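You operate a simulated robot arm through the tools that you are given. There is no shell and no other tool.

Carry out the task below with a simulated robot arm. There is one attempt and no reset: what you move stays moved.

JOB
Coat the middle of the mould plate, then shut and clamp the mould.
Fine: between the halves, with the brush, from the tin; put the brush back. Set down upright: short brush. A coat counts when it lies all over at full strength: go over it till it gets no stronger.

Only the result counts: the job must be done as asked and must still hold three seconds after the hand-in. Knocking over, shifting, dropping, spilling or breaking anything else fails it.

ROBOT AND FRAMES
A 7-joint arm with a two-finger parallel gripper, fixed in place. Base frame: the origin is at the foot of the arm, x ahead of it, y to its left, z up; the work surface is at about z = 0. Readings come in m, rad, newtons and seconds.
With the tool pointing down near the work surface it reaches from about 0.24 to 0.62 m from the base axis. Its first joint turns from -1.152 to 1.152 rad. Payload 2.6 kg.
The tool frame sits at the grasp point between the pads (the TCP): z along the fingers, y along the line on which they close. The tips reach 0.03 m beyond it. Largest opening 0.094 m; finger width 0.028, thickness 0.01; the body of the gripper, 0.05 by 0.096 m, starts 0.055 m behind the TCP.
Orientation is that of the tool frame in the base frame, as a unit quaternion [x, y, z, w]. With the fingers straight down and closing along the base's y, the tool's x points along the base's -x, its y along +y and its z along -z.

CONTROLS
- The arm moves only by the tool jog_arm. Its argument "plan" is a list of rows, each a list of 3 entries, a list of its own where there are three numbers: the shift along the base's x, y, z in m, then the turn, a rotation vector about the base's x, y, z in rad, then the gripper command, from -1 (fully open) to 1 (shut), values between in proportion. In form: [[[dx, dy, dz], [wx, wy, wz], gripper], ...]. A call has 1 to 20 rows; each row is the pose to reach, as a shift and turn from the pose commanded when the call began. Each row takes 0.2 s and may step no farther than 0.05 m and 0.15 rad from the row before; otherwise, or with a gripper value out of range, the whole call is refused. Where a pose cannot be reached the arm comes as near as it can. A force on the tool above 60 N (or 10 N above the force at the start of the call, whichever is more), or a blocked arm, ends the call early, and 0.2 s more pass. The fingers move at their own pace (about 0.072 m/s each) and stop on an object; they squeeze with about 43 N. The grip force told is the motor's: it shows also when the fingers shut on nothing. Time passes only in rows, and 0.2 s behind the last, so rows that repeat a pose let the fingers close. It gives the time, the measured TCP pose, the force on the tool (base axes), the opening and the grip force at its end, in the units of the frame above (readings bear some noise), with the torque about the TCP (base axes, N m) and any sound that the robot's microphone picked up, and new pictures: "show" is both (left out), scene, wrist or none.
- Cameras (640 x 400 px; columns grow to the right, rows downward): "scene" is fixed at [0.0369, 0.4281, 0.5703]; the picture's right is [-0.79, -0.62, 0.00], its down [-0.33, 0.41, -0.85] and it looks along [0.53, -0.67, -0.53] (base axes); focal length 325 px, centre (320, 200). "wrist" rides on the gripper at [0.076, 0.014, -0.102] in the tool frame; the picture's right is [-0.18, 0.98, 0.00], its down [-0.75, -0.14, -0.64] and it looks along [-0.63, -0.12, 0.77] (tool axes); focal length 243 px, centre (320, 200). There is no depth. A picture from a camera that has moved, and an enlarged one, comes with that camera's place and axes in the base frame and with its lens.
- close_up(camera, box): a new picture of the part [left, top, right, bottom] of that camera's present view, enlarged. No time passes.
- hand_in(): hands the job in; it is judged then, once.

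Nothing tells you positions but the pictures and the camera data. Unless the task says otherwise, let go and move clear before handing in.

The tools are called after "Call:" as a command line: name --argument value ..., lists and objects as JSON in quotes. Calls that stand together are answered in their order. jog_arm: Moves the arm, as the interface text tells. Its arguments: {"type":"object","properties":{"plan":{"type":"array"},"show":{"type":"string","enum":["both","scene","wrist","none"]}},"required":["plan"]} The other tools are called the same way: close_up (camera, box) takes an enlarged picture of a part of a camera's view; hand_in () hands the job in.

At the start:

```text
time_s: 0.0
tool_pos: [0.3257, 0.1286, 0.373]
orientation: [0.0, 1.0, 0.0, 0.0]
wrist_force: [0.1, 0.0, -0.2]
torque: [0.0, -0.02, 0.0]
grip_width: 0.0939
grasp_force: 0.0
```

scene: 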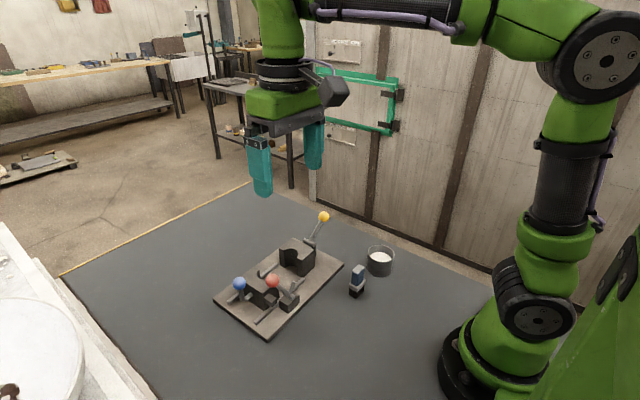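
wrist: 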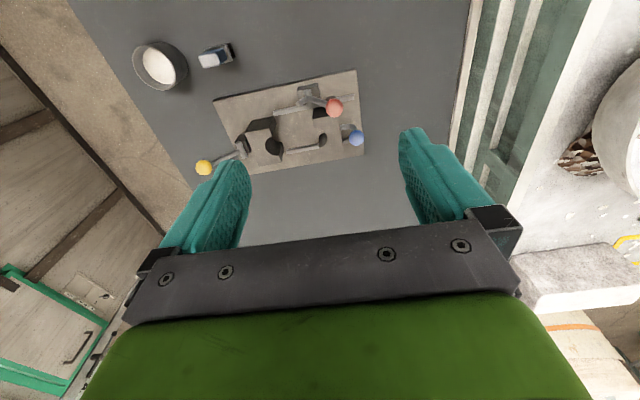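

I see a base plate with a two-part mould and three ball-headed levers (yellow, red, blue), a tin of white stuff and a short brush standing beside it. I'll look closer before moving anything.

Call:
close_up --camera "scene" --box '[200, 200, 420, 345]'

Call:
close_up --camera "wrist" --box '[120, 20, 400, 200]'

```text
2.76 times, centred on (310, 272) of scene
camera zoom: at [0.0369, 0.4281, 0.5703], right [-0.79, -0.62, 0.0], down [-0.33, 0.41, -0.85], along [0.53, -0.67, -0.53], focal length 896 px, centre (348, 0)
```

zoom: 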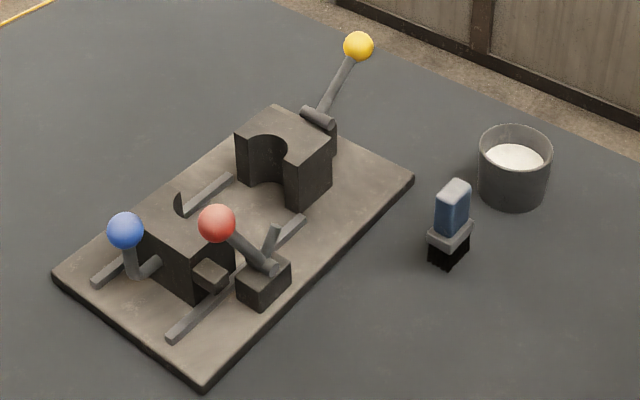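

```text
2.22 times, centred on (260, 110) of wrist
camera zoom: at [0.251, 0.1444, 0.4748], right [0.18, 0.98, 0.0], down [0.75, -0.14, 0.64], along [0.63, -0.12, -0.77], focal length 539 px, centre (453, 400)
```

zoom: 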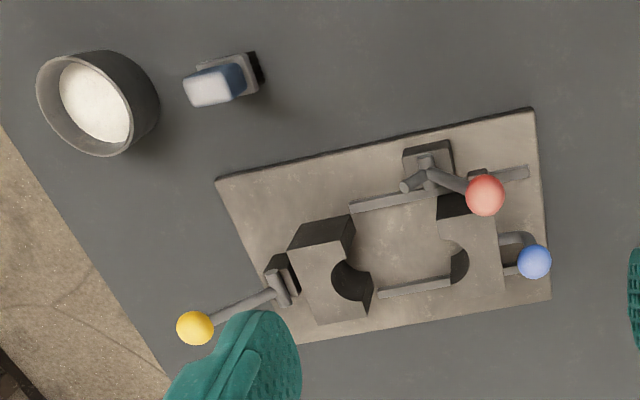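

The plate lies about x 0.36–0.525, y -0.076–0.183, with the tin near (0.29, -0.13) and the brush near (0.295, -0.035). I'll move nearer to see the levers and the mould halves.

Call:
jog_arm --plan '[[[0.02, -0.02, -0.03], [0, 0, 0], -1], [[0.04, -0.04, -0.06], [0, 0, 0], -1], [[0.06, -0.06, -0.09], [0, 0, 0], -1], [[0.08, -0.07, -0.12], [0, 0, 0], -1]]'

```text
time_s: 1.0
tool_pos: [0.4076, 0.0567, 0.2529]
orientation: [-0.001, 1.0, -0.001, -0.001]
wrist_force: [0.2, 0.1, -0.4]
torque: [-0.01, 0.02, -0.01]
grip_width: 0.0942
grasp_force: 0.1
camera wrist: at [0.3326, 0.0726, 0.3539], right [0.18, 0.98, 0.0], down [0.75, -0.14, 0.64], along [0.63, -0.12, -0.77], focal length 243 px, centre (320, 200)
```

scene: 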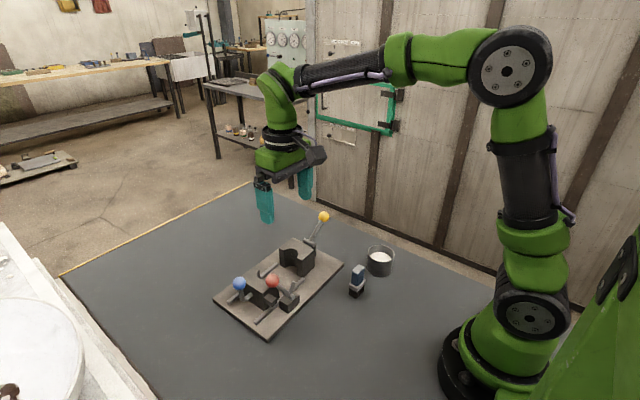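
wrist: 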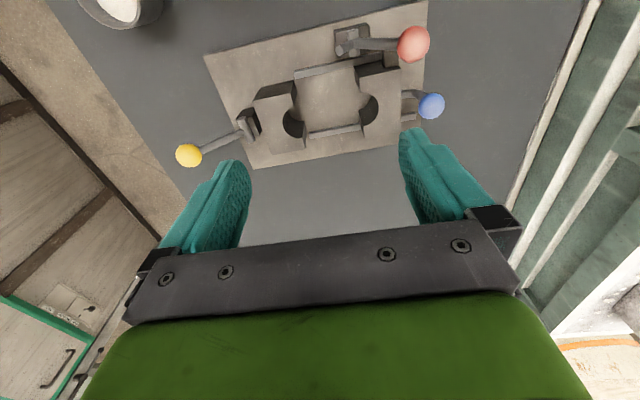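

Call:
close_up --camera "wrist" --box '[160, 0, 460, 180]'

Call:
close_up --camera "scene" --box '[210, 200, 350, 340]'

Call:
close_up --camera "scene" --box '[335, 230, 405, 310]'

```text
2.13 times, centred on (310, 90) of wrist
camera zoom: at [0.3326, 0.0726, 0.3539], right [0.18, 0.98, 0.0], down [0.75, -0.14, 0.64], along [0.63, -0.12, -0.77], focal length 518 px, centre (341, 435)
```

zoom: 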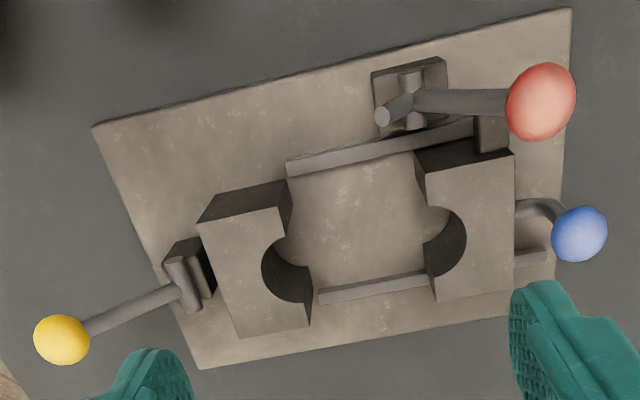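

```text
2.86 times, centred on (280, 270) of scene
camera zoom: at [0.0368, 0.4281, 0.5703], right [-0.79, -0.62, 0.0], down [-0.33, 0.41, -0.85], along [0.53, -0.67, -0.53], focal length 928 px, centre (434, 0)
```

zoom: 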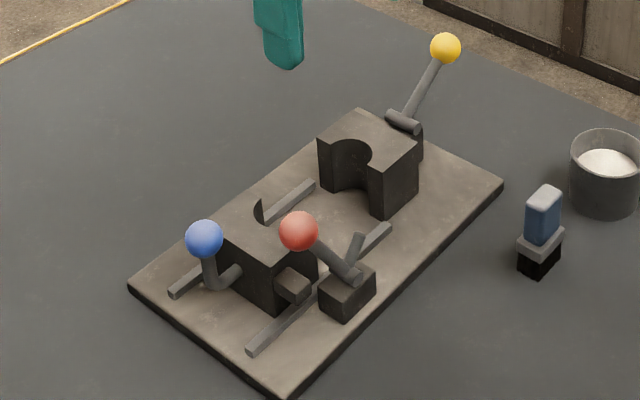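

```text
5.00 times, centred on (370, 270) of scene
camera zoom: at [0.0368, 0.4281, 0.5703], right [-0.79, -0.62, 0.0], down [-0.33, 0.41, -0.85], along [0.53, -0.67, -0.53], focal length 1624 px, centre (70, -150)
```

zoom: 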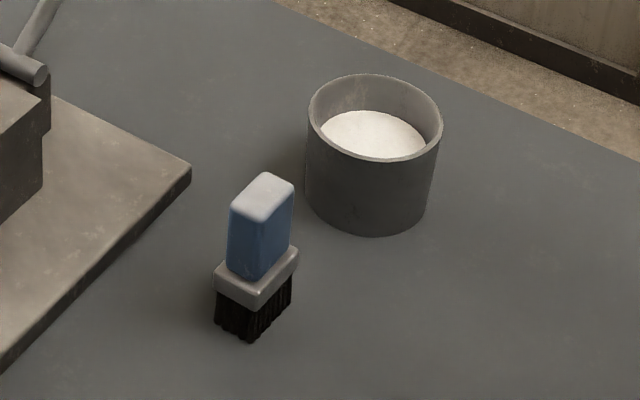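

The red lever looks like a bell-crank clamp beside the rail: its short arm should press the moving half's lug. Blue is the push handle on the moving half, and yellow sits behind the fixed half. Next I turn the gripper 90° so it closes along x, and hover over the brush to measure it.

Call:
jog_arm --plan '[[[-0.01, -0.008, 0.0], [0, 0, 0.143], -1], [[-0.02, -0.017, 0.0], [0, 0, 0.286], -1], [[-0.03, -0.025, -0.0], [0, 0, 0.428], -1], [[-0.04, -0.034, -0.005], [0, 0, 0.571], -1], [[-0.05, -0.042, -0.01], [0, 0, 0.714], -1], [[-0.06, -0.05, -0.01], [0, 0, 0.857], -1], [[-0.07, -0.06, -0.015], [0, 0, 1.0], -1], [[-0.08, -0.07, -0.02], [0, 0, 1.142], -1], [[-0.09, -0.08, -0.025], [0, 0, 1.285], -1], [[-0.1, -0.088, -0.03], [0, 0, 1.428], -1], [[-0.112, -0.0926, -0.033], [0, 0, 1.5708], -1], [[-0.112, -0.0926, -0.033], [0, 0, 1.5708], -1]]'

```text
time_s: 3.6
tool_pos: [0.2942, -0.033, 0.221]
orientation: [0.708, -0.706, -0.001, 0.0]
wrist_force: [-0.6, 0.3, 0.4]
torque: [0.0, -0.01, -0.02]
grip_width: 0.0941
grasp_force: 0.1
camera wrist: at [0.281, -0.1087, 0.3228], right [-0.98, 0.18, 0.0], down [0.14, 0.75, 0.64], along [0.12, 0.63, -0.77], focal length 243 px, centre (320, 200)
```

scene: 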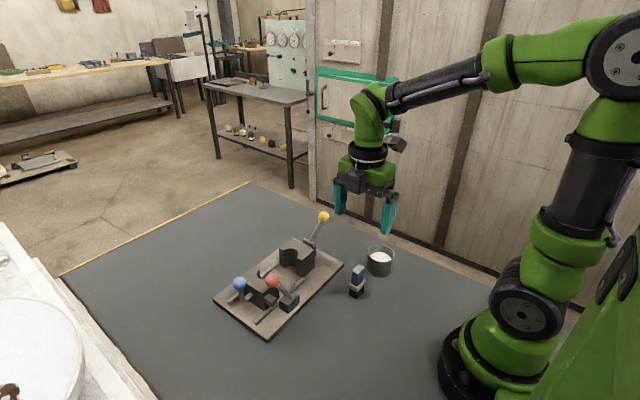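
wrist: 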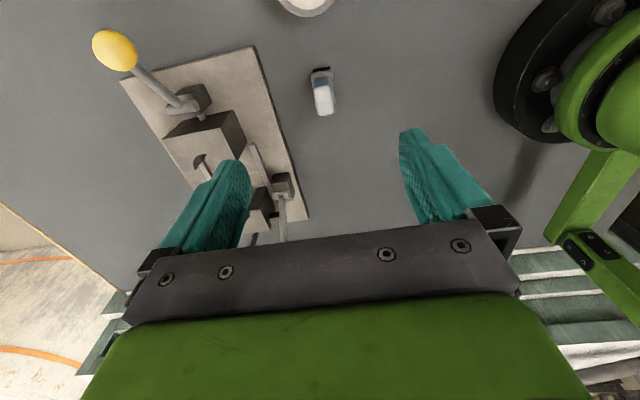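

Call:
close_up --camera "wrist" --box '[280, 40, 370, 130]'

Call:
close_up --camera "wrist" --box '[80, 20, 320, 230]'

Call:
close_up --camera "wrist" --box '[250, 0, 370, 80]'

```text
4.44 times, centred on (325, 85) of wrist
camera zoom: at [0.281, -0.1087, 0.3228], right [-0.98, 0.18, 0.0], down [0.14, 0.75, 0.64], along [0.12, 0.63, -0.77], focal length 1078 px, centre (298, 711)
```

zoom: 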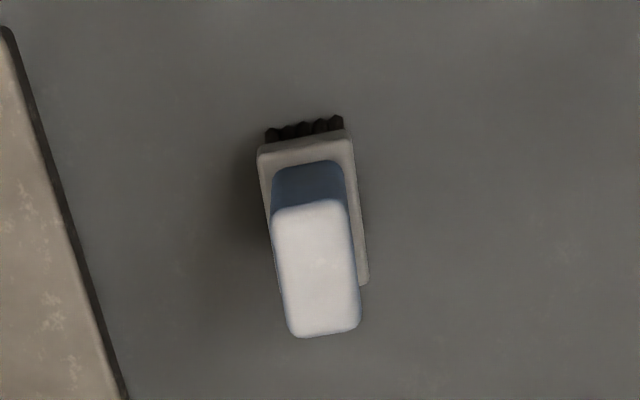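

```text
1.90 times, centred on (200, 125) of wrist
camera zoom: at [0.281, -0.1087, 0.3228], right [-0.98, 0.18, 0.0], down [0.14, 0.75, 0.64], along [0.12, 0.63, -0.77], focal length 462 px, centre (549, 343)
```

zoom: 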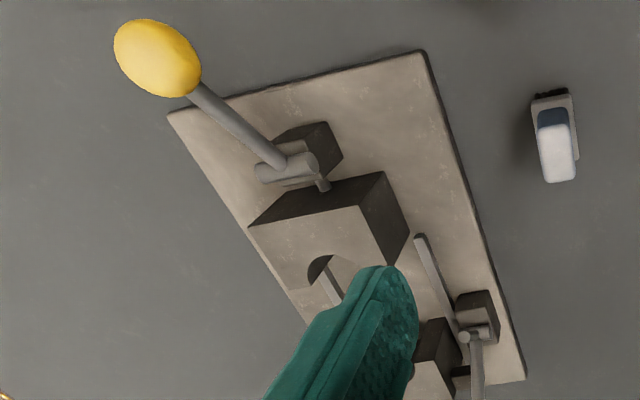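

```text
5.00 times, centred on (310, 40) of wrist
camera zoom: at [0.281, -0.1087, 0.3228], right [-0.98, 0.18, 0.0], down [0.14, 0.75, 0.64], along [0.12, 0.63, -0.77], focal length 1213 px, centre (370, 1000)
```

zoom: 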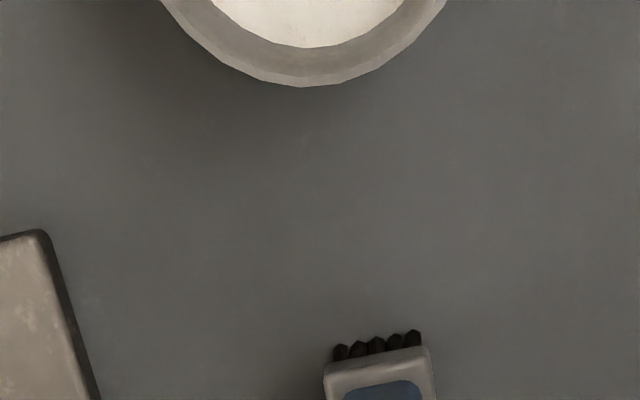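

The brush measures about 16 × 28 mm in the handle, centred near (0.292, -0.030), with its top at about z 0.074 and the ferrule top near 0.035. I'll lower over it so the tips end just above the ferrule, then close.

Call:
jog_arm --plan '[[[-0.0017, 0.0045, -0.04], [0, 0, -0.03], -1], [[-0.0017, 0.0045, -0.08], [0, 0, -0.03], -1], [[-0.0017, 0.0045, -0.11], [0, 0, -0.03], -1], [[-0.0017, 0.0045, -0.13], [0, 0, -0.03], -1], [[-0.0017, 0.0045, -0.13], [0, 0, -0.03], -1]]'

```text
time_s: 4.8
tool_pos: [0.2925, -0.0303, 0.0919]
orientation: [-0.697, 0.717, -0.001, 0.0]
wrist_force: [-1.3, 0.7, 0.1]
torque: [0.0, -0.01, 0.01]
grip_width: 0.0941
grasp_force: 0.0
camera wrist: at [0.2773, -0.1045, 0.1926], right [-0.98, 0.21, 0.0], down [0.16, 0.75, 0.64], along [0.14, 0.63, -0.77], focal length 243 px, centre (320, 200)
```

scene: 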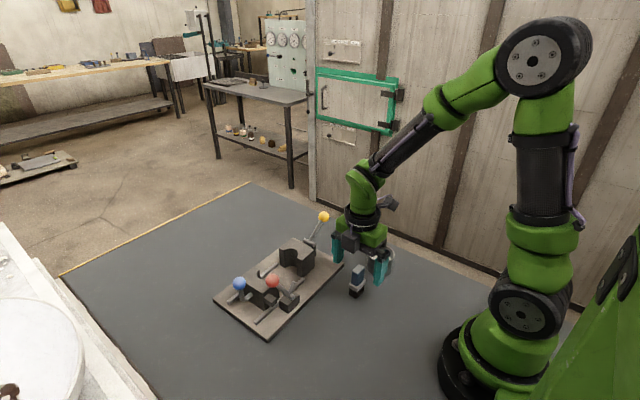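
wrist: 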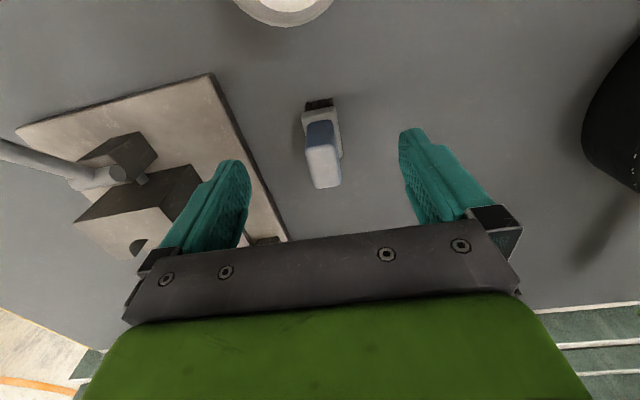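

The brush is centred between the fingers. I lower the last bit and close.

Call:
jog_arm --plan '[[[-0.001, 0, -0.012], [0, 0, 0], -1], [[-0.001, 0, -0.021], [0, 0, 0], -1], [[-0.001, 0, -0.021], [0, 0, 0], -1], [[-0.001, 0, -0.021], [0, 0, 0], 0], [[-0.001, 0, -0.021], [0, 0, 0], 0.6], [[-0.001, 0, -0.021], [0, 0, 0], 1], [[-0.001, 0, -0.021], [0, 0, 0], 1], [[-0.001, 0, -0.021], [0, 0, 0], 1], [[-0.001, 0, -0.021], [0, 0, 0], 1]]'

```text
time_s: 6.8
tool_pos: [0.2928, -0.0297, 0.0716]
orientation: [-0.696, 0.718, 0.0, 0.0]
wrist_force: [0.5, 0.1, 0.0]
torque: [-0.02, -0.01, -0.06]
grip_width: 0.0216
grasp_force: 42.5
camera wrist: at [0.277, -0.1042, 0.1725], right [-0.98, 0.21, 0.0], down [0.16, 0.75, 0.64], along [0.14, 0.63, -0.77], focal length 243 px, centre (320, 200)
```

scene: 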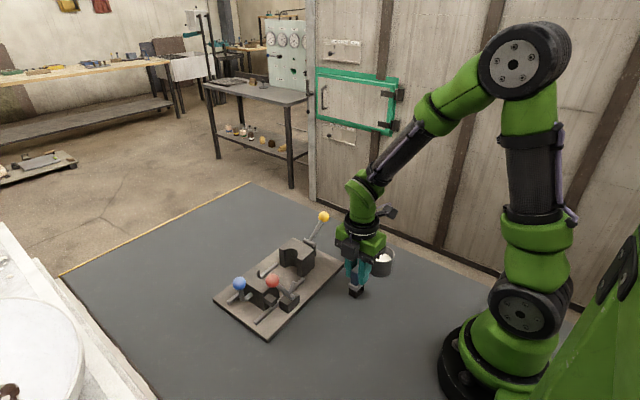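
wrist: 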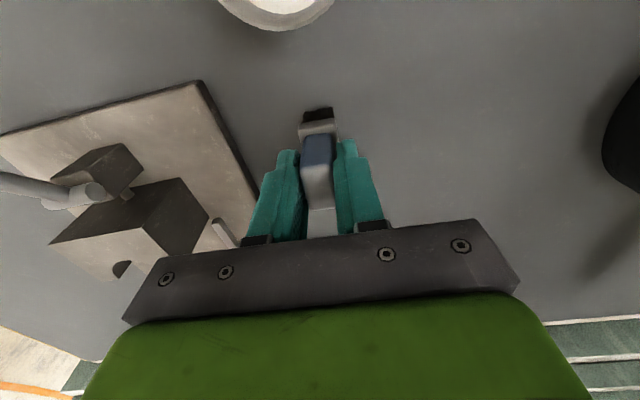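

Call:
close_up --camera "wrist" --box '[240, 90, 400, 250]'

Call:
close_up --camera "scene" --box '[325, 220, 405, 310]'

```text
2.50 times, centred on (320, 170) of wrist
camera zoom: at [0.277, -0.1042, 0.1725], right [-0.98, 0.21, 0.0], down [0.16, 0.75, 0.64], along [0.14, 0.63, -0.77], focal length 606 px, centre (320, 275)
```

zoom: 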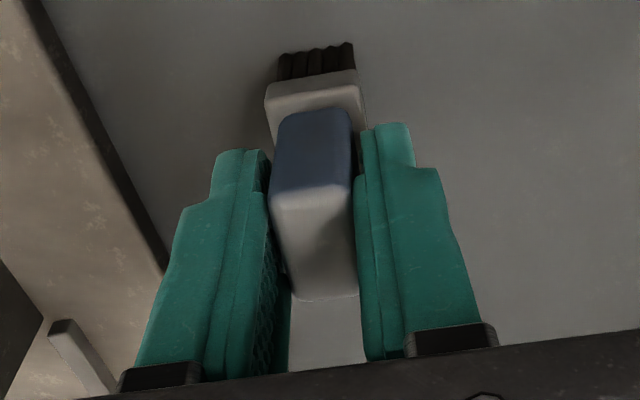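

```text
4.44 times, centred on (365, 265) of scene
camera zoom: at [0.0369, 0.4281, 0.5703], right [-0.79, -0.62, 0.0], down [-0.33, 0.41, -0.85], along [0.53, -0.67, -0.53], focal length 1444 px, centre (120, -89)
```

zoom: 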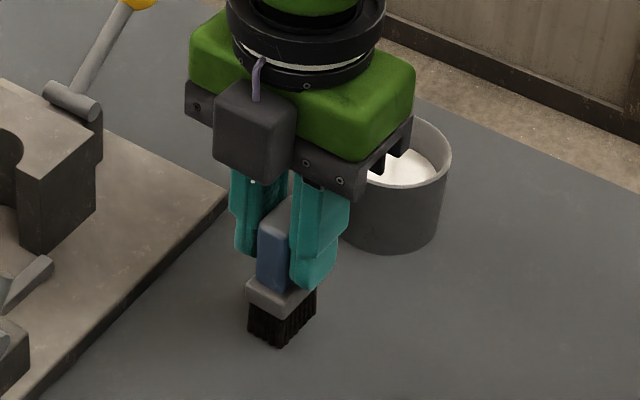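

The brush is held by its handle just above the ferrule. I lift it clear and carry it over towards the tin, still high.

Call:
jog_arm --plan '[[[0, 0, 0.02], [0, 0, 0], 1], [[0, 0, 0.06], [0, 0, 0], 1], [[0, 0, 0.1], [0, 0, 0], 1], [[0, -0.035, 0.11], [0, 0, 0], 1], [[0, -0.07, 0.11], [0, 0, 0], 1], [[0, -0.1, 0.11], [0, 0, 0], 1], [[0, -0.1, 0.11], [0, 0, 0], 1]]'

```text
time_s: 8.4
tool_pos: [0.2904, -0.1306, 0.1807]
orientation: [-0.696, 0.718, 0.0, 0.0]
wrist_force: [-0.3, 0.5, -0.5]
torque: [0.0, -0.01, -0.03]
grip_width: 0.0213
grasp_force: 42.8
camera wrist: at [0.2742, -0.2053, 0.2825], right [-0.98, 0.21, 0.0], down [0.16, 0.75, 0.64], along [0.14, 0.63, -0.77], focal length 243 px, centre (320, 200)
```

scene: 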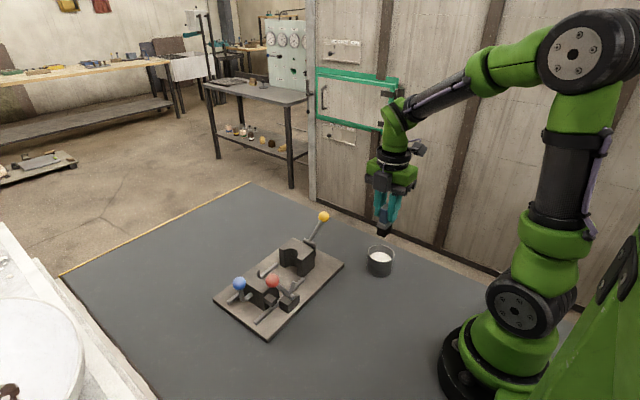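
wrist: 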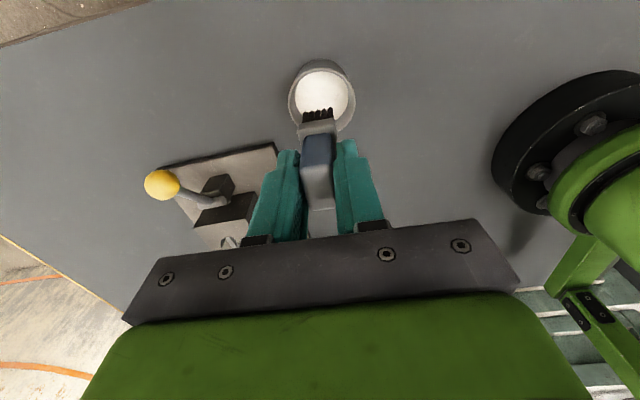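

Call:
close_up --camera "wrist" --box '[260, 40, 380, 160]'

Call:
close_up --camera "scene" --box '[345, 200, 415, 290]'

```text
3.33 times, centred on (320, 100) of wrist
camera zoom: at [0.2742, -0.2053, 0.2825], right [-0.98, 0.21, 0.0], down [0.16, 0.75, 0.64], along [0.14, 0.63, -0.77], focal length 809 px, centre (320, 533)
```

zoom: 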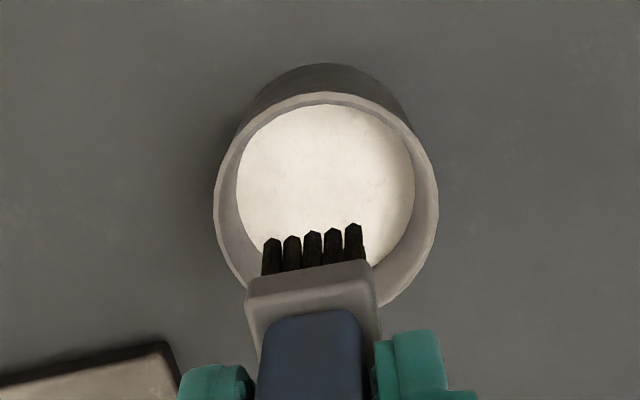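

```text
4.44 times, centred on (380, 245) of scene
camera zoom: at [0.0369, 0.4281, 0.5703], right [-0.79, -0.62, 0.0], down [-0.33, 0.41, -0.85], along [0.53, -0.67, -0.53], focal length 1444 px, centre (53, 0)
```

zoom: 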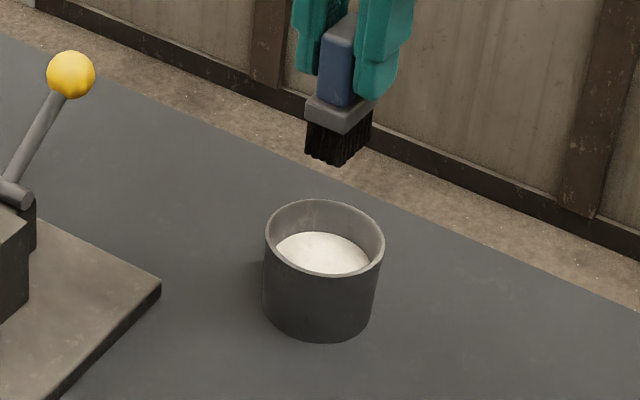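

The tin is centred near (0.290, -0.132) with its rim at about z 0.049, its inner radius about 0.028 and the white stuff at roughly z 0.025. The brush is centred above it, so I dip gently and come straight up.

Call:
jog_arm --plan '[[[-0.0005, -0.002, -0.03], [0, 0, 0], 1], [[-0.0005, -0.002, -0.06], [0, 0, 0], 1], [[-0.0005, -0.002, -0.08], [0, 0, 0], 1], [[-0.0005, -0.002, -0.09], [0, 0, 0], 1], [[-0.0005, -0.002, -0.097], [0, 0, 0], 1], [[-0.0005, -0.002, -0.097], [0, 0, 0], 1], [[-0.0005, -0.002, -0.097], [0, 0, 0], 1]]'

```text
time_s: 9.4
tool_pos: [0.292, -0.1334, 0.0951]
orientation: [-0.695, 0.719, -0.004, 0.003]
wrist_force: [-5.0, 1.8, 13.5]
torque: [-0.01, 0.23, -0.02]
grip_width: 0.0221
grasp_force: 42.9
stopped in row 5: the force on the tool passed its limit at 93 N (the readings are from after the stop); the commanded pose is now the measured one
camera wrist: at [0.2757, -0.2065, 0.1963], right [-0.98, 0.22, -0.01], down [0.16, 0.75, 0.64], along [0.15, 0.62, -0.77], focal length 243 px, centre (320, 200)
```

scene: 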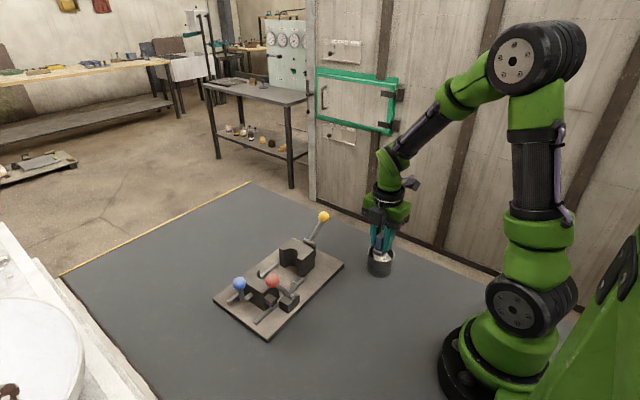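
wrist: 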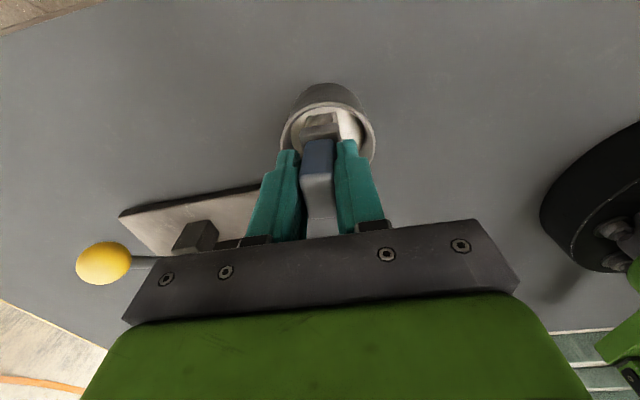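

The paint surface is firmer than I expected, and the brush met it at about z 0.024. I'll check the brush grip and the tin before going on.

Call:
close_up --camera "wrist" --box '[250, 70, 390, 240]'

Call:
close_up --camera "scene" --box '[340, 200, 420, 290]'

```text
2.35 times, centred on (320, 155) of wrist
camera zoom: at [0.2757, -0.2065, 0.1963], right [-0.98, 0.22, -0.01], down [0.16, 0.75, 0.64], along [0.15, 0.62, -0.77], focal length 571 px, centre (320, 306)
```

zoom: 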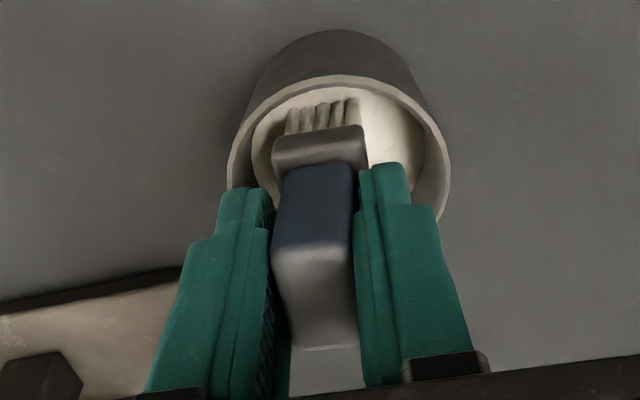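

```text
4.44 times, centred on (380, 245) of scene
camera zoom: at [0.0368, 0.4281, 0.5703], right [-0.79, -0.62, 0.0], down [-0.33, 0.41, -0.85], along [0.53, -0.67, -0.53], focal length 1444 px, centre (53, 0)
```

zoom: 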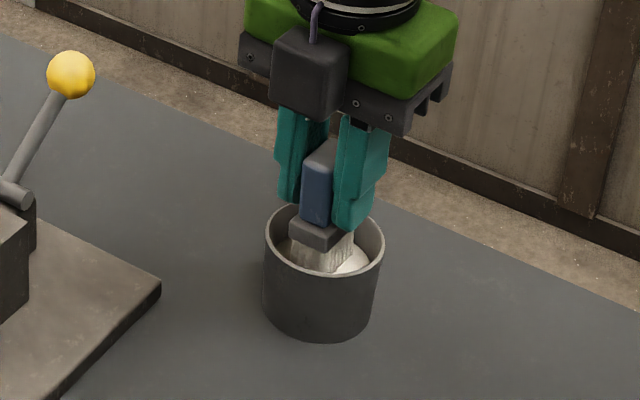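

The bristles have turned white, so the brush is loaded and the tin hasn't moved. I lift straight up and check how the brush sits in the grip.

Call:
jog_arm --plan '[[[0, 0, 0.005], [0, 0, 0], 1], [[0, 0, 0.015], [0, 0, 0], 1], [[0, 0, 0.035], [0, 0, 0], 1], [[0, 0, 0.06], [0, 0, 0], 1], [[0, 0, 0.085], [0, 0, 0], 1], [[0, 0, 0.085], [0, 0, 0], 1]]'

Call:
close_up --camera "wrist" --box '[250, 60, 390, 240]'

Call:
close_up --camera "scene" --box '[340, 170, 420, 290]'

```text
time_s: 10.8
tool_pos: [0.2921, -0.1318, 0.1805]
orientation: [-0.695, 0.719, -0.004, 0.003]
wrist_force: [0.3, 0.0, -1.3]
torque: [-0.01, -0.05, -0.01]
grip_width: 0.0219
grasp_force: 42.7
camera wrist: at [0.2749, -0.2051, 0.2821], right [-0.98, 0.22, -0.01], down [0.16, 0.75, 0.64], along [0.15, 0.62, -0.77], focal length 243 px, centre (320, 200)
```

scene: 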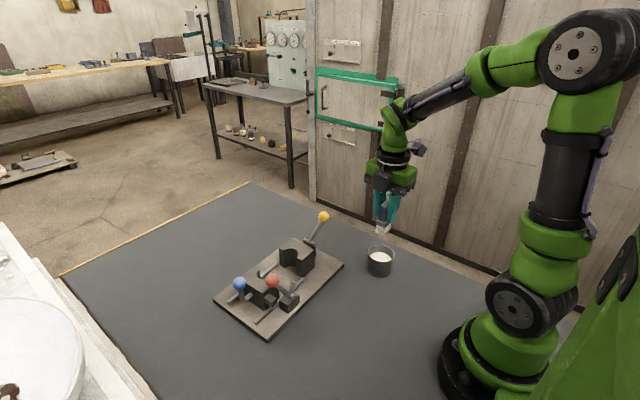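
wrist: 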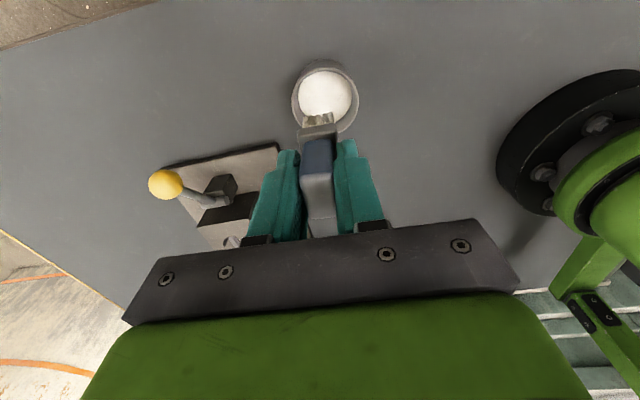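

```text
2.22 times, centred on (320, 150) of wrist
camera zoom: at [0.2749, -0.2051, 0.2821], right [-0.98, 0.22, -0.01], down [0.16, 0.75, 0.64], along [0.15, 0.62, -0.77], focal length 539 px, centre (320, 311)
```

zoom: 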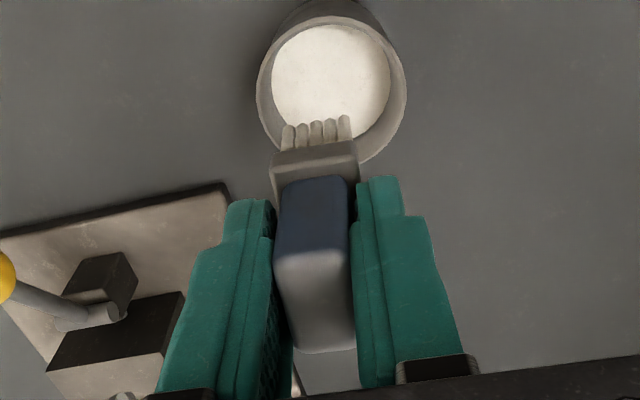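

```text
3.33 times, centred on (380, 230) of scene
camera zoom: at [0.0369, 0.4281, 0.5703], right [-0.79, -0.62, 0.0], down [-0.33, 0.41, -0.85], along [0.53, -0.67, -0.53], focal length 1083 px, centre (120, 100)
```

zoom: 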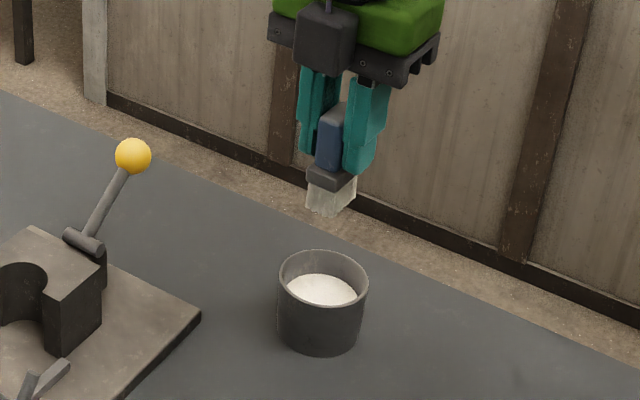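

The dip pushed the brush about 10 mm up in the fingers, so the ferrule shoulder is now about at the tips and the bristle ends are roughly 61 mm below the TCP. I carry it over the middle of the plate, staying high.

Call:
jog_arm --plan '[[[0.02, 0.025, 0.01], [0, 0, 0.01], 1], [[0.042, 0.055, 0.01], [0, 0, 0.02], 1], [[0.064, 0.085, 0.01], [0, 0, 0.03], 1], [[0.086, 0.113, 0.01], [0, 0, 0.03], 1], [[0.108, 0.14, 0.01], [0, 0, 0.03], 1], [[0.13, 0.167, 0.01], [0, 0, 0.03], 1], [[0.15, 0.195, 0.01], [0, 0, 0.03], 1], [[0.15, 0.195, 0.01], [0, 0, 0.03], 1]]'

Call:
close_up --camera "wrist" --box '[200, 20, 440, 200]'

Call:
close_up --camera "scene" --box '[210, 160, 350, 340]'

```text
time_s: 12.6
tool_pos: [0.4426, 0.0632, 0.1897]
orientation: [-0.706, 0.708, -0.003, 0.002]
wrist_force: [0.0, 0.3, -0.7]
torque: [0.03, 0.01, 0.01]
grip_width: 0.0216
grasp_force: 43.1
camera wrist: at [0.4278, -0.0107, 0.2904], right [-0.98, 0.19, -0.01], down [0.14, 0.75, 0.64], along [0.13, 0.63, -0.77], focal length 243 px, centre (320, 200)
```

scene: 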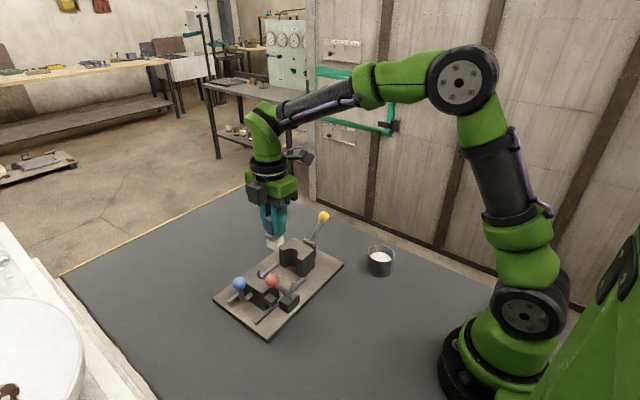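
wrist: 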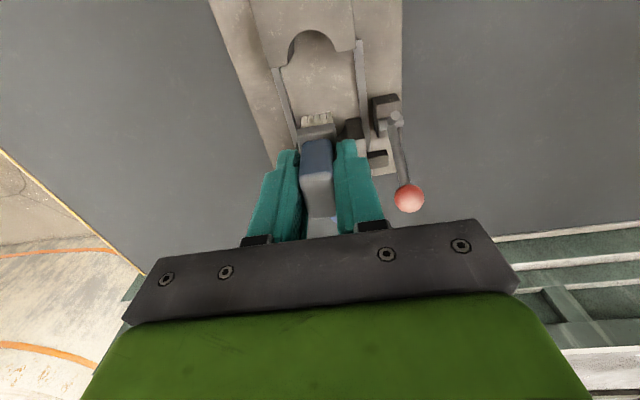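

```text
2.22 times, centred on (320, 110) of wrist
camera zoom: at [0.4278, -0.0107, 0.2904], right [-0.98, 0.19, -0.01], down [0.14, 0.75, 0.64], along [0.13, 0.63, -0.77], focal length 539 px, centre (320, 400)
```

zoom: 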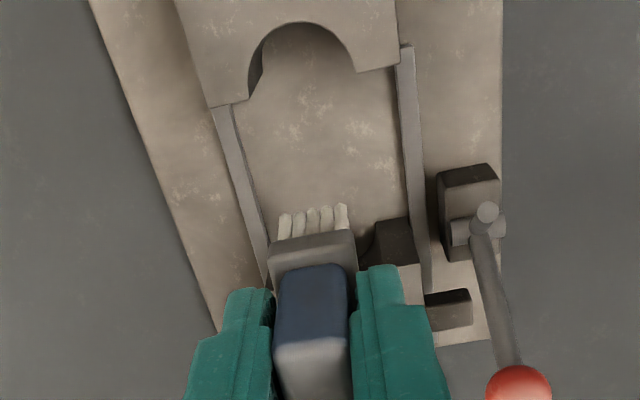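

```text
2.22 times, centred on (280, 250) of scene
camera zoom: at [0.0369, 0.4281, 0.5703], right [-0.79, -0.62, 0.0], down [-0.33, 0.41, -0.85], along [0.53, -0.67, -0.53], focal length 722 px, centre (409, 89)
```

zoom: 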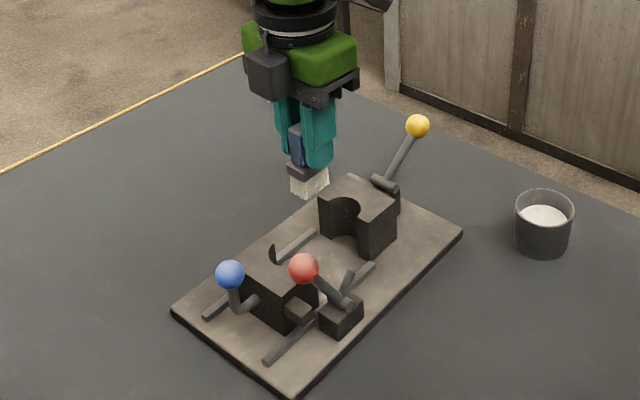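

From here I get the rails' inner edges at x ≈ 0.403 and 0.482, and the mould faces at y ≈ 0.025 and 0.104. The brush is over the middle, so I lower between the halves and stop about 1 cm above the plate.

Call:
jog_arm --plan '[[[0.0, 0.0015, -0.035], [0, 0, 0], 1], [[0.0, 0.0015, -0.07], [0, 0, 0], 1], [[0.0, 0.0015, -0.09], [0, 0, 0], 1], [[0.0, 0.0015, -0.103], [0, 0, 0], 1], [[0.0, 0.0015, -0.103], [0, 0, 0], 1]]'

Call:
close_up --camera "wrist" --box '[200, 20, 440, 200]'

Call:
close_up --camera "scene" --box '[210, 180, 350, 340]'

```text
time_s: 13.8
tool_pos: [0.442, 0.0642, 0.0869]
orientation: [-0.706, 0.708, -0.004, 0.002]
wrist_force: [0.1, 0.4, -0.8]
torque: [0.01, -0.01, -0.03]
grip_width: 0.0216
grasp_force: 43.3
camera wrist: at [0.4279, -0.0101, 0.1872], right [-0.98, 0.19, -0.01], down [0.14, 0.75, 0.64], along [0.13, 0.63, -0.77], focal length 243 px, centre (320, 200)
```

scene: 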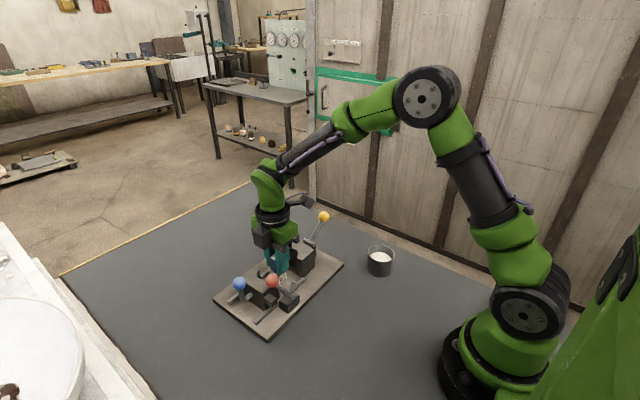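
wrist: 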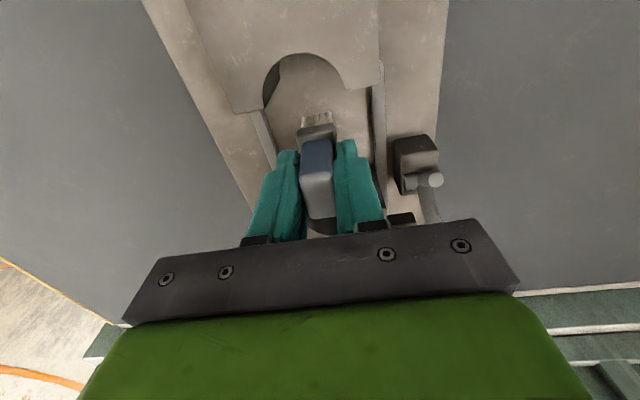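

```text
2.22 times, centred on (320, 110) of wrist
camera zoom: at [0.4279, -0.0101, 0.1872], right [-0.98, 0.19, -0.01], down [0.14, 0.75, 0.64], along [0.13, 0.63, -0.77], focal length 539 px, centre (320, 400)
```

zoom: 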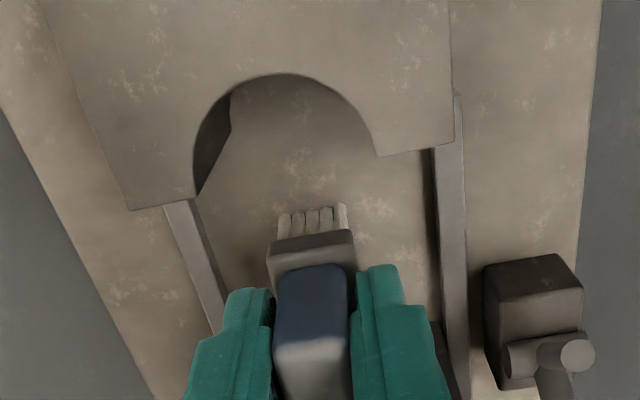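

```text
2.50 times, centred on (280, 260) of scene
camera zoom: at [0.0369, 0.4281, 0.5703], right [-0.79, -0.62, 0.0], down [-0.33, 0.41, -0.85], along [0.53, -0.67, -0.53], focal length 812 px, centre (420, 50)
```

zoom: 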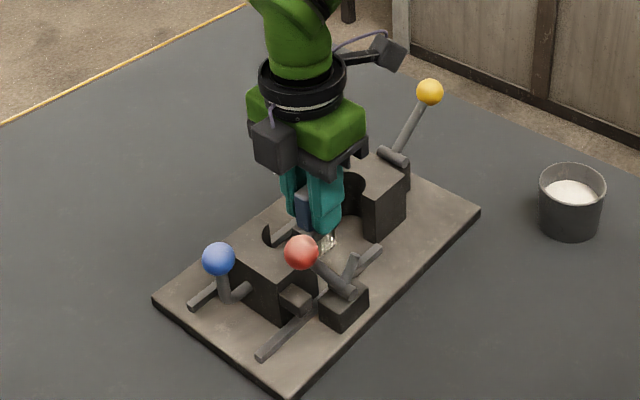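

Clear on all sides. I lower in millimetre steps to find where the bristles touch the plate.

Call:
jog_arm --plan '[[[0, 0, -0.004], [0, 0, 0], 1], [[0, 0, -0.008], [0, 0, 0], 1], [[0, 0, -0.01], [0, 0, 0], 1], [[0, 0, -0.011], [0, 0, 0], 1], [[0, 0, -0.012], [0, 0, 0], 1], [[0, 0, -0.012], [0, 0, 0], 1]]' --show "wrist"

```text
time_s: 15.2
tool_pos: [0.4424, 0.0637, 0.0775]
orientation: [-0.706, 0.708, -0.006, 0.006]
wrist_force: [-7.1, -0.6, 45.5]
torque: [-0.14, 0.29, 0.03]
grip_width: 0.0218
grasp_force: 42.5
camera wrist: at [0.4282, -0.0101, 0.1794], right [-0.98, 0.19, -0.02], down [0.13, 0.75, 0.64], along [0.13, 0.63, -0.76], focal length 243 px, centre (320, 200)
```

wrist: 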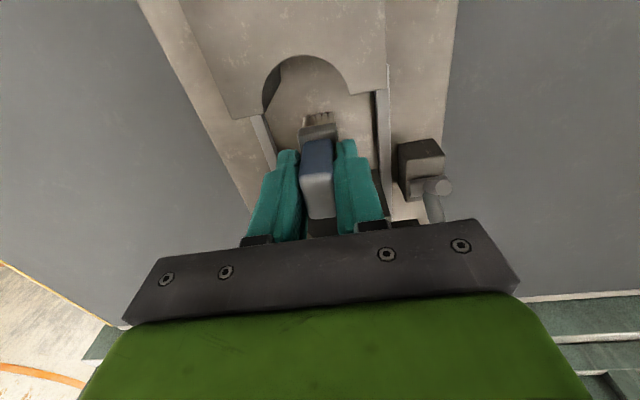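

Contact is at TCP z ≈ 0.0775 but pressing at 45 N, which is too hard. I ease off about 2 mm and read the force again.

Call:
jog_arm --plan '[[[0, 0, 0.001], [0, 0, 0], 1], [[0, 0, 0.0018], [0, 0, 0], 1], [[0, 0, 0.0018], [0, 0, 0], 1]]'

Call:
close_up --camera "wrist" --box '[240, 50, 400, 210]'

Call:
close_up --camera "scene" --box '[235, 210, 335, 310]'

```text
time_s: 16.0
tool_pos: [0.4439, 0.065, 0.0776]
orientation: [-0.706, 0.708, -0.005, 0.005]
wrist_force: [-1.6, 6.9, 33.2]
torque: [0.22, 0.12, 0.03]
grip_width: 0.0214
grasp_force: 43.0
camera wrist: at [0.4284, -0.0104, 0.1793], right [-0.98, 0.19, -0.01], down [0.13, 0.75, 0.64], along [0.13, 0.63, -0.77], focal length 243 px, centre (320, 200)
```

scene: 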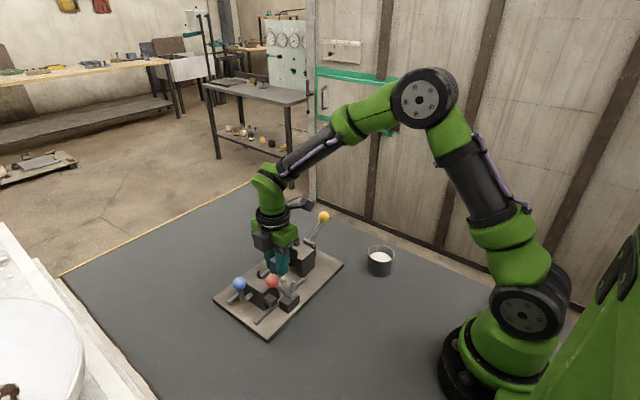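
wrist: 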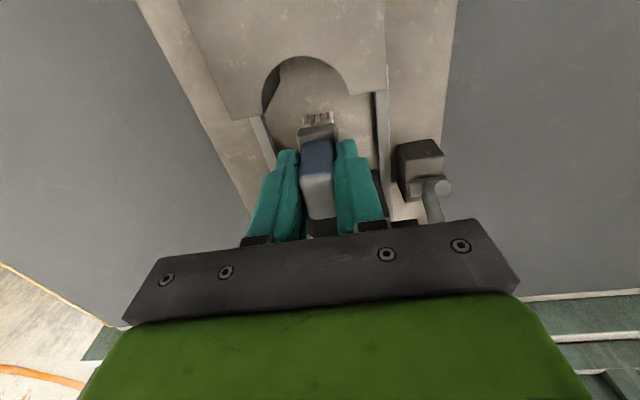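

```text
2.50 times, centred on (320, 130) of wrist
camera zoom: at [0.4284, -0.0104, 0.1793], right [-0.98, 0.19, -0.01], down [0.13, 0.75, 0.64], along [0.13, 0.63, -0.77], focal length 606 px, centre (320, 375)
```

zoom: 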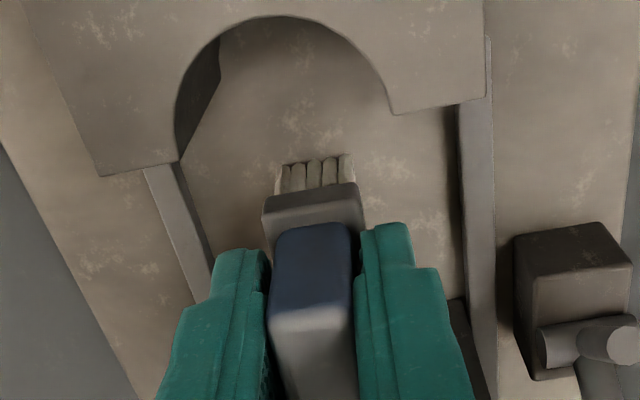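

```text
4.00 times, centred on (285, 260) of scene
camera zoom: at [0.0367, 0.4281, 0.5704], right [-0.79, -0.62, 0.0], down [-0.33, 0.41, -0.85], along [0.53, -0.67, -0.53], focal length 1299 px, centre (460, -40)
```

zoom: 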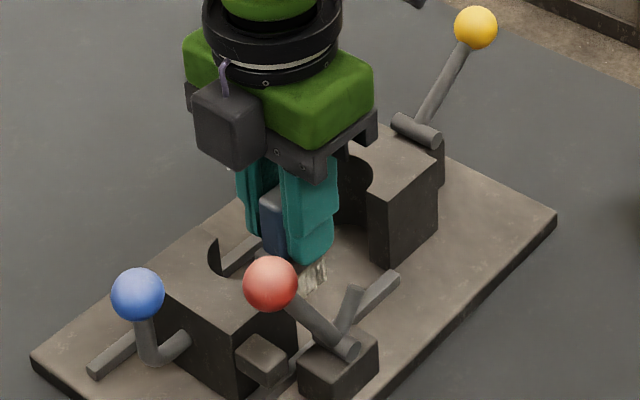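

Still 33 N. I ease up a bit more to find a light contact.

Call:
jog_arm --plan '[[[0, 0, 0.001], [0, 0, 0], 1], [[0, 0, 0.0015], [0, 0, 0], 1], [[0, 0, 0.0015], [0, 0, 0], 1]]' --show "none"

```text
time_s: 16.8
tool_pos: [0.4428, 0.0644, 0.0786]
orientation: [-0.706, 0.708, -0.004, 0.005]
wrist_force: [0.5, 9.2, 25.2]
torque: [0.33, 0.03, 0.02]
grip_width: 0.0213
grasp_force: 43.4
```

About 25 N now; one more millimetre up, then a first set of strokes across the middle to see how the coat shows.

Call:
jog_arm --plan '[[[0, 0, 0.001], [0, 0, 0], 1], [[0.008, 0, 0.001], [0, 0, 0], 1], [[0.016, 0, 0.001], [0, 0, 0], 1], [[0.024, 0, 0.001], [0, 0, 0], 1], [[0.016, 0, 0.001], [0, 0, 0], 1], [[0.008, 0, 0.001], [0, 0, 0], 1], [[0.0, 0, 0.001], [0, 0, 0], 1], [[-0.008, 0, 0.001], [0, 0, 0], 1], [[-0.016, 0, 0.001], [0, 0, 0], 1], [[-0.024, 0, 0.001], [0, 0, 0], 1], [[-0.024, 0, 0.001], [0, 0, 0], 1]]'

Call:
close_up --camera "wrist" --box '[200, 50, 400, 210]'

Call:
close_up --camera "scene" --box '[235, 210, 335, 310]'

```text
time_s: 19.2
tool_pos: [0.4174, 0.0641, 0.0786]
orientation: [-0.705, 0.709, -0.004, 0.002]
wrist_force: [1.7, -0.7, 2.6]
torque: [-0.04, -0.05, 0.01]
grip_width: 0.0215
grasp_force: 43.2
camera wrist: at [0.4036, -0.0106, 0.1796], right [-0.98, 0.19, -0.01], down [0.14, 0.75, 0.64], along [0.13, 0.63, -0.77], focal length 243 px, centre (320, 200)
```

scene: 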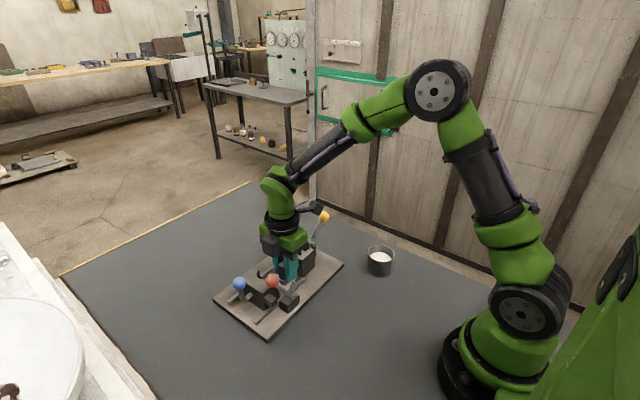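
wrist: 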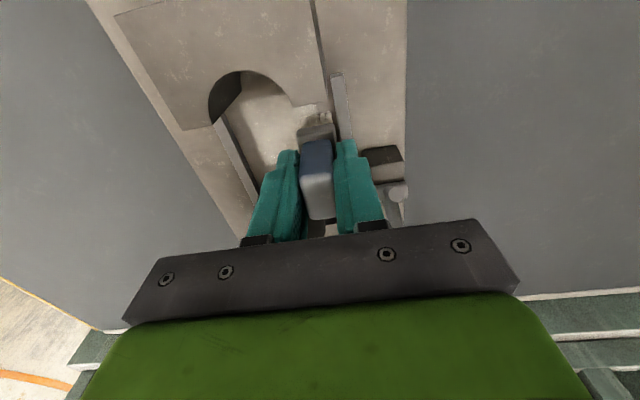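

```text
2.50 times, centred on (300, 130) of wrist
camera zoom: at [0.4036, -0.0106, 0.1796], right [-0.98, 0.19, -0.01], down [0.14, 0.75, 0.64], along [0.13, 0.63, -0.77], focal length 606 px, centre (370, 375)
```

zoom: 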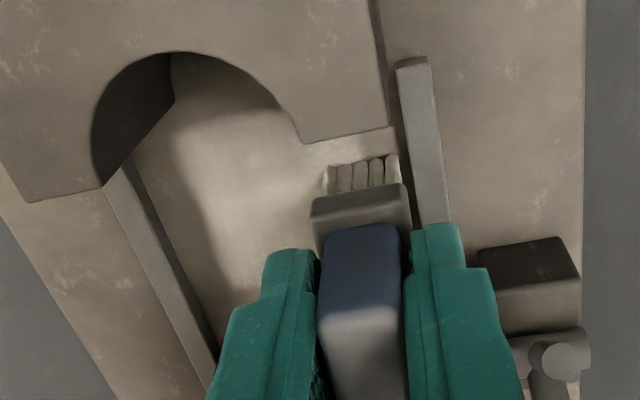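

```text
4.00 times, centred on (285, 260) of scene
camera zoom: at [0.0368, 0.4281, 0.5703], right [-0.79, -0.62, 0.0], down [-0.33, 0.41, -0.85], along [0.53, -0.67, -0.53], focal length 1299 px, centre (460, -40)
```

zoom: 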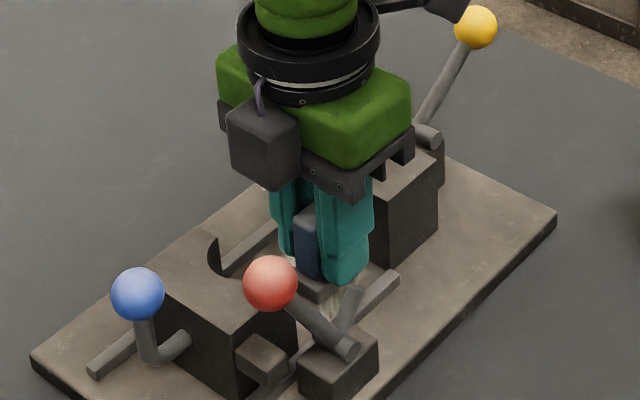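

A pale coat is showing, softer towards the far rail. I press very slightly more and go over the two side lanes, towards the fixed half and towards the moving half.

Call:
jog_arm --plan '[[[0, -0.009, -0.0004], [0, 0, 0], 1], [[0, -0.018, -0.0006], [0, 0, 0], 1], [[0.01, -0.018, -0.0006], [0, 0, 0], 1], [[0.02, -0.018, -0.0006], [0, 0, 0], 1], [[0.03, -0.018, -0.0006], [0, 0, 0], 1], [[0.04, -0.018, -0.0006], [0, 0, 0], 1], [[0.05, -0.018, -0.0006], [0, 0, 0], 1], [[0.052, -0.009, -0.0006], [0, 0, 0], 1], [[0.052, 0, -0.0006], [0, 0, 0], 1], [[0.052, 0.009, -0.0006], [0, 0, 0], 1], [[0.052, 0.018, -0.0006], [0, 0, 0], 1], [[0.042, 0.018, -0.0006], [0, 0, 0], 1], [[0.032, 0.018, -0.0006], [0, 0, 0], 1], [[0.022, 0.018, -0.0006], [0, 0, 0], 1], [[0.012, 0.018, -0.0006], [0, 0, 0], 1], [[0.002, 0.018, -0.0006], [0, 0, 0], 1], [[0.002, 0.018, -0.0006], [0, 0, 0], 1]]'

Call:
close_up --camera "wrist" --box '[200, 50, 400, 210]'

```text
time_s: 22.8
tool_pos: [0.4193, 0.0836, 0.0788]
orientation: [-0.706, 0.708, -0.005, 0.003]
wrist_force: [0.1, 0.9, 5.0]
torque: [0.1, -0.06, -0.01]
grip_width: 0.0217
grasp_force: 42.8
camera wrist: at [0.4052, 0.0078, 0.1796], right [-0.98, 0.19, -0.01], down [0.14, 0.75, 0.64], along [0.13, 0.63, -0.77], focal length 243 px, centre (320, 200)
```

scene: 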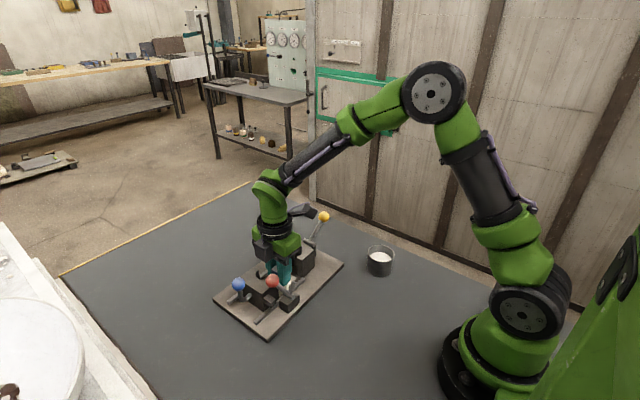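
wrist: 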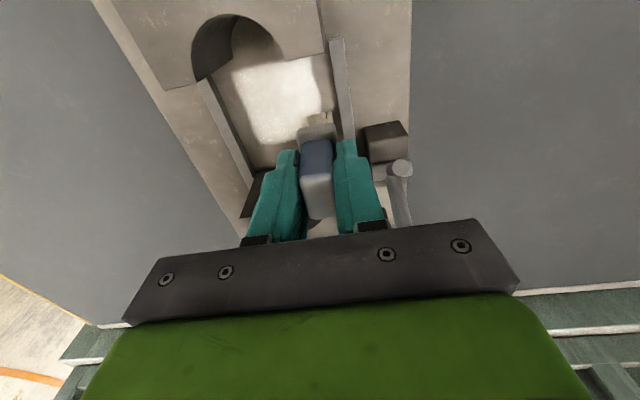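

```text
2.50 times, centred on (300, 130) of wrist
camera zoom: at [0.4052, 0.0078, 0.1796], right [-0.98, 0.19, -0.01], down [0.14, 0.75, 0.64], along [0.13, 0.63, -0.77], focal length 606 px, centre (370, 375)
```

zoom: 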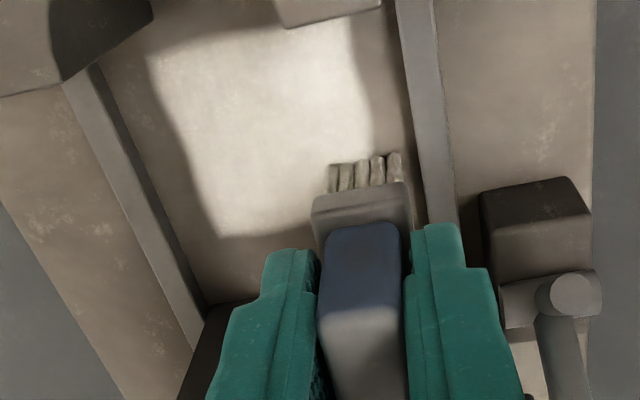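

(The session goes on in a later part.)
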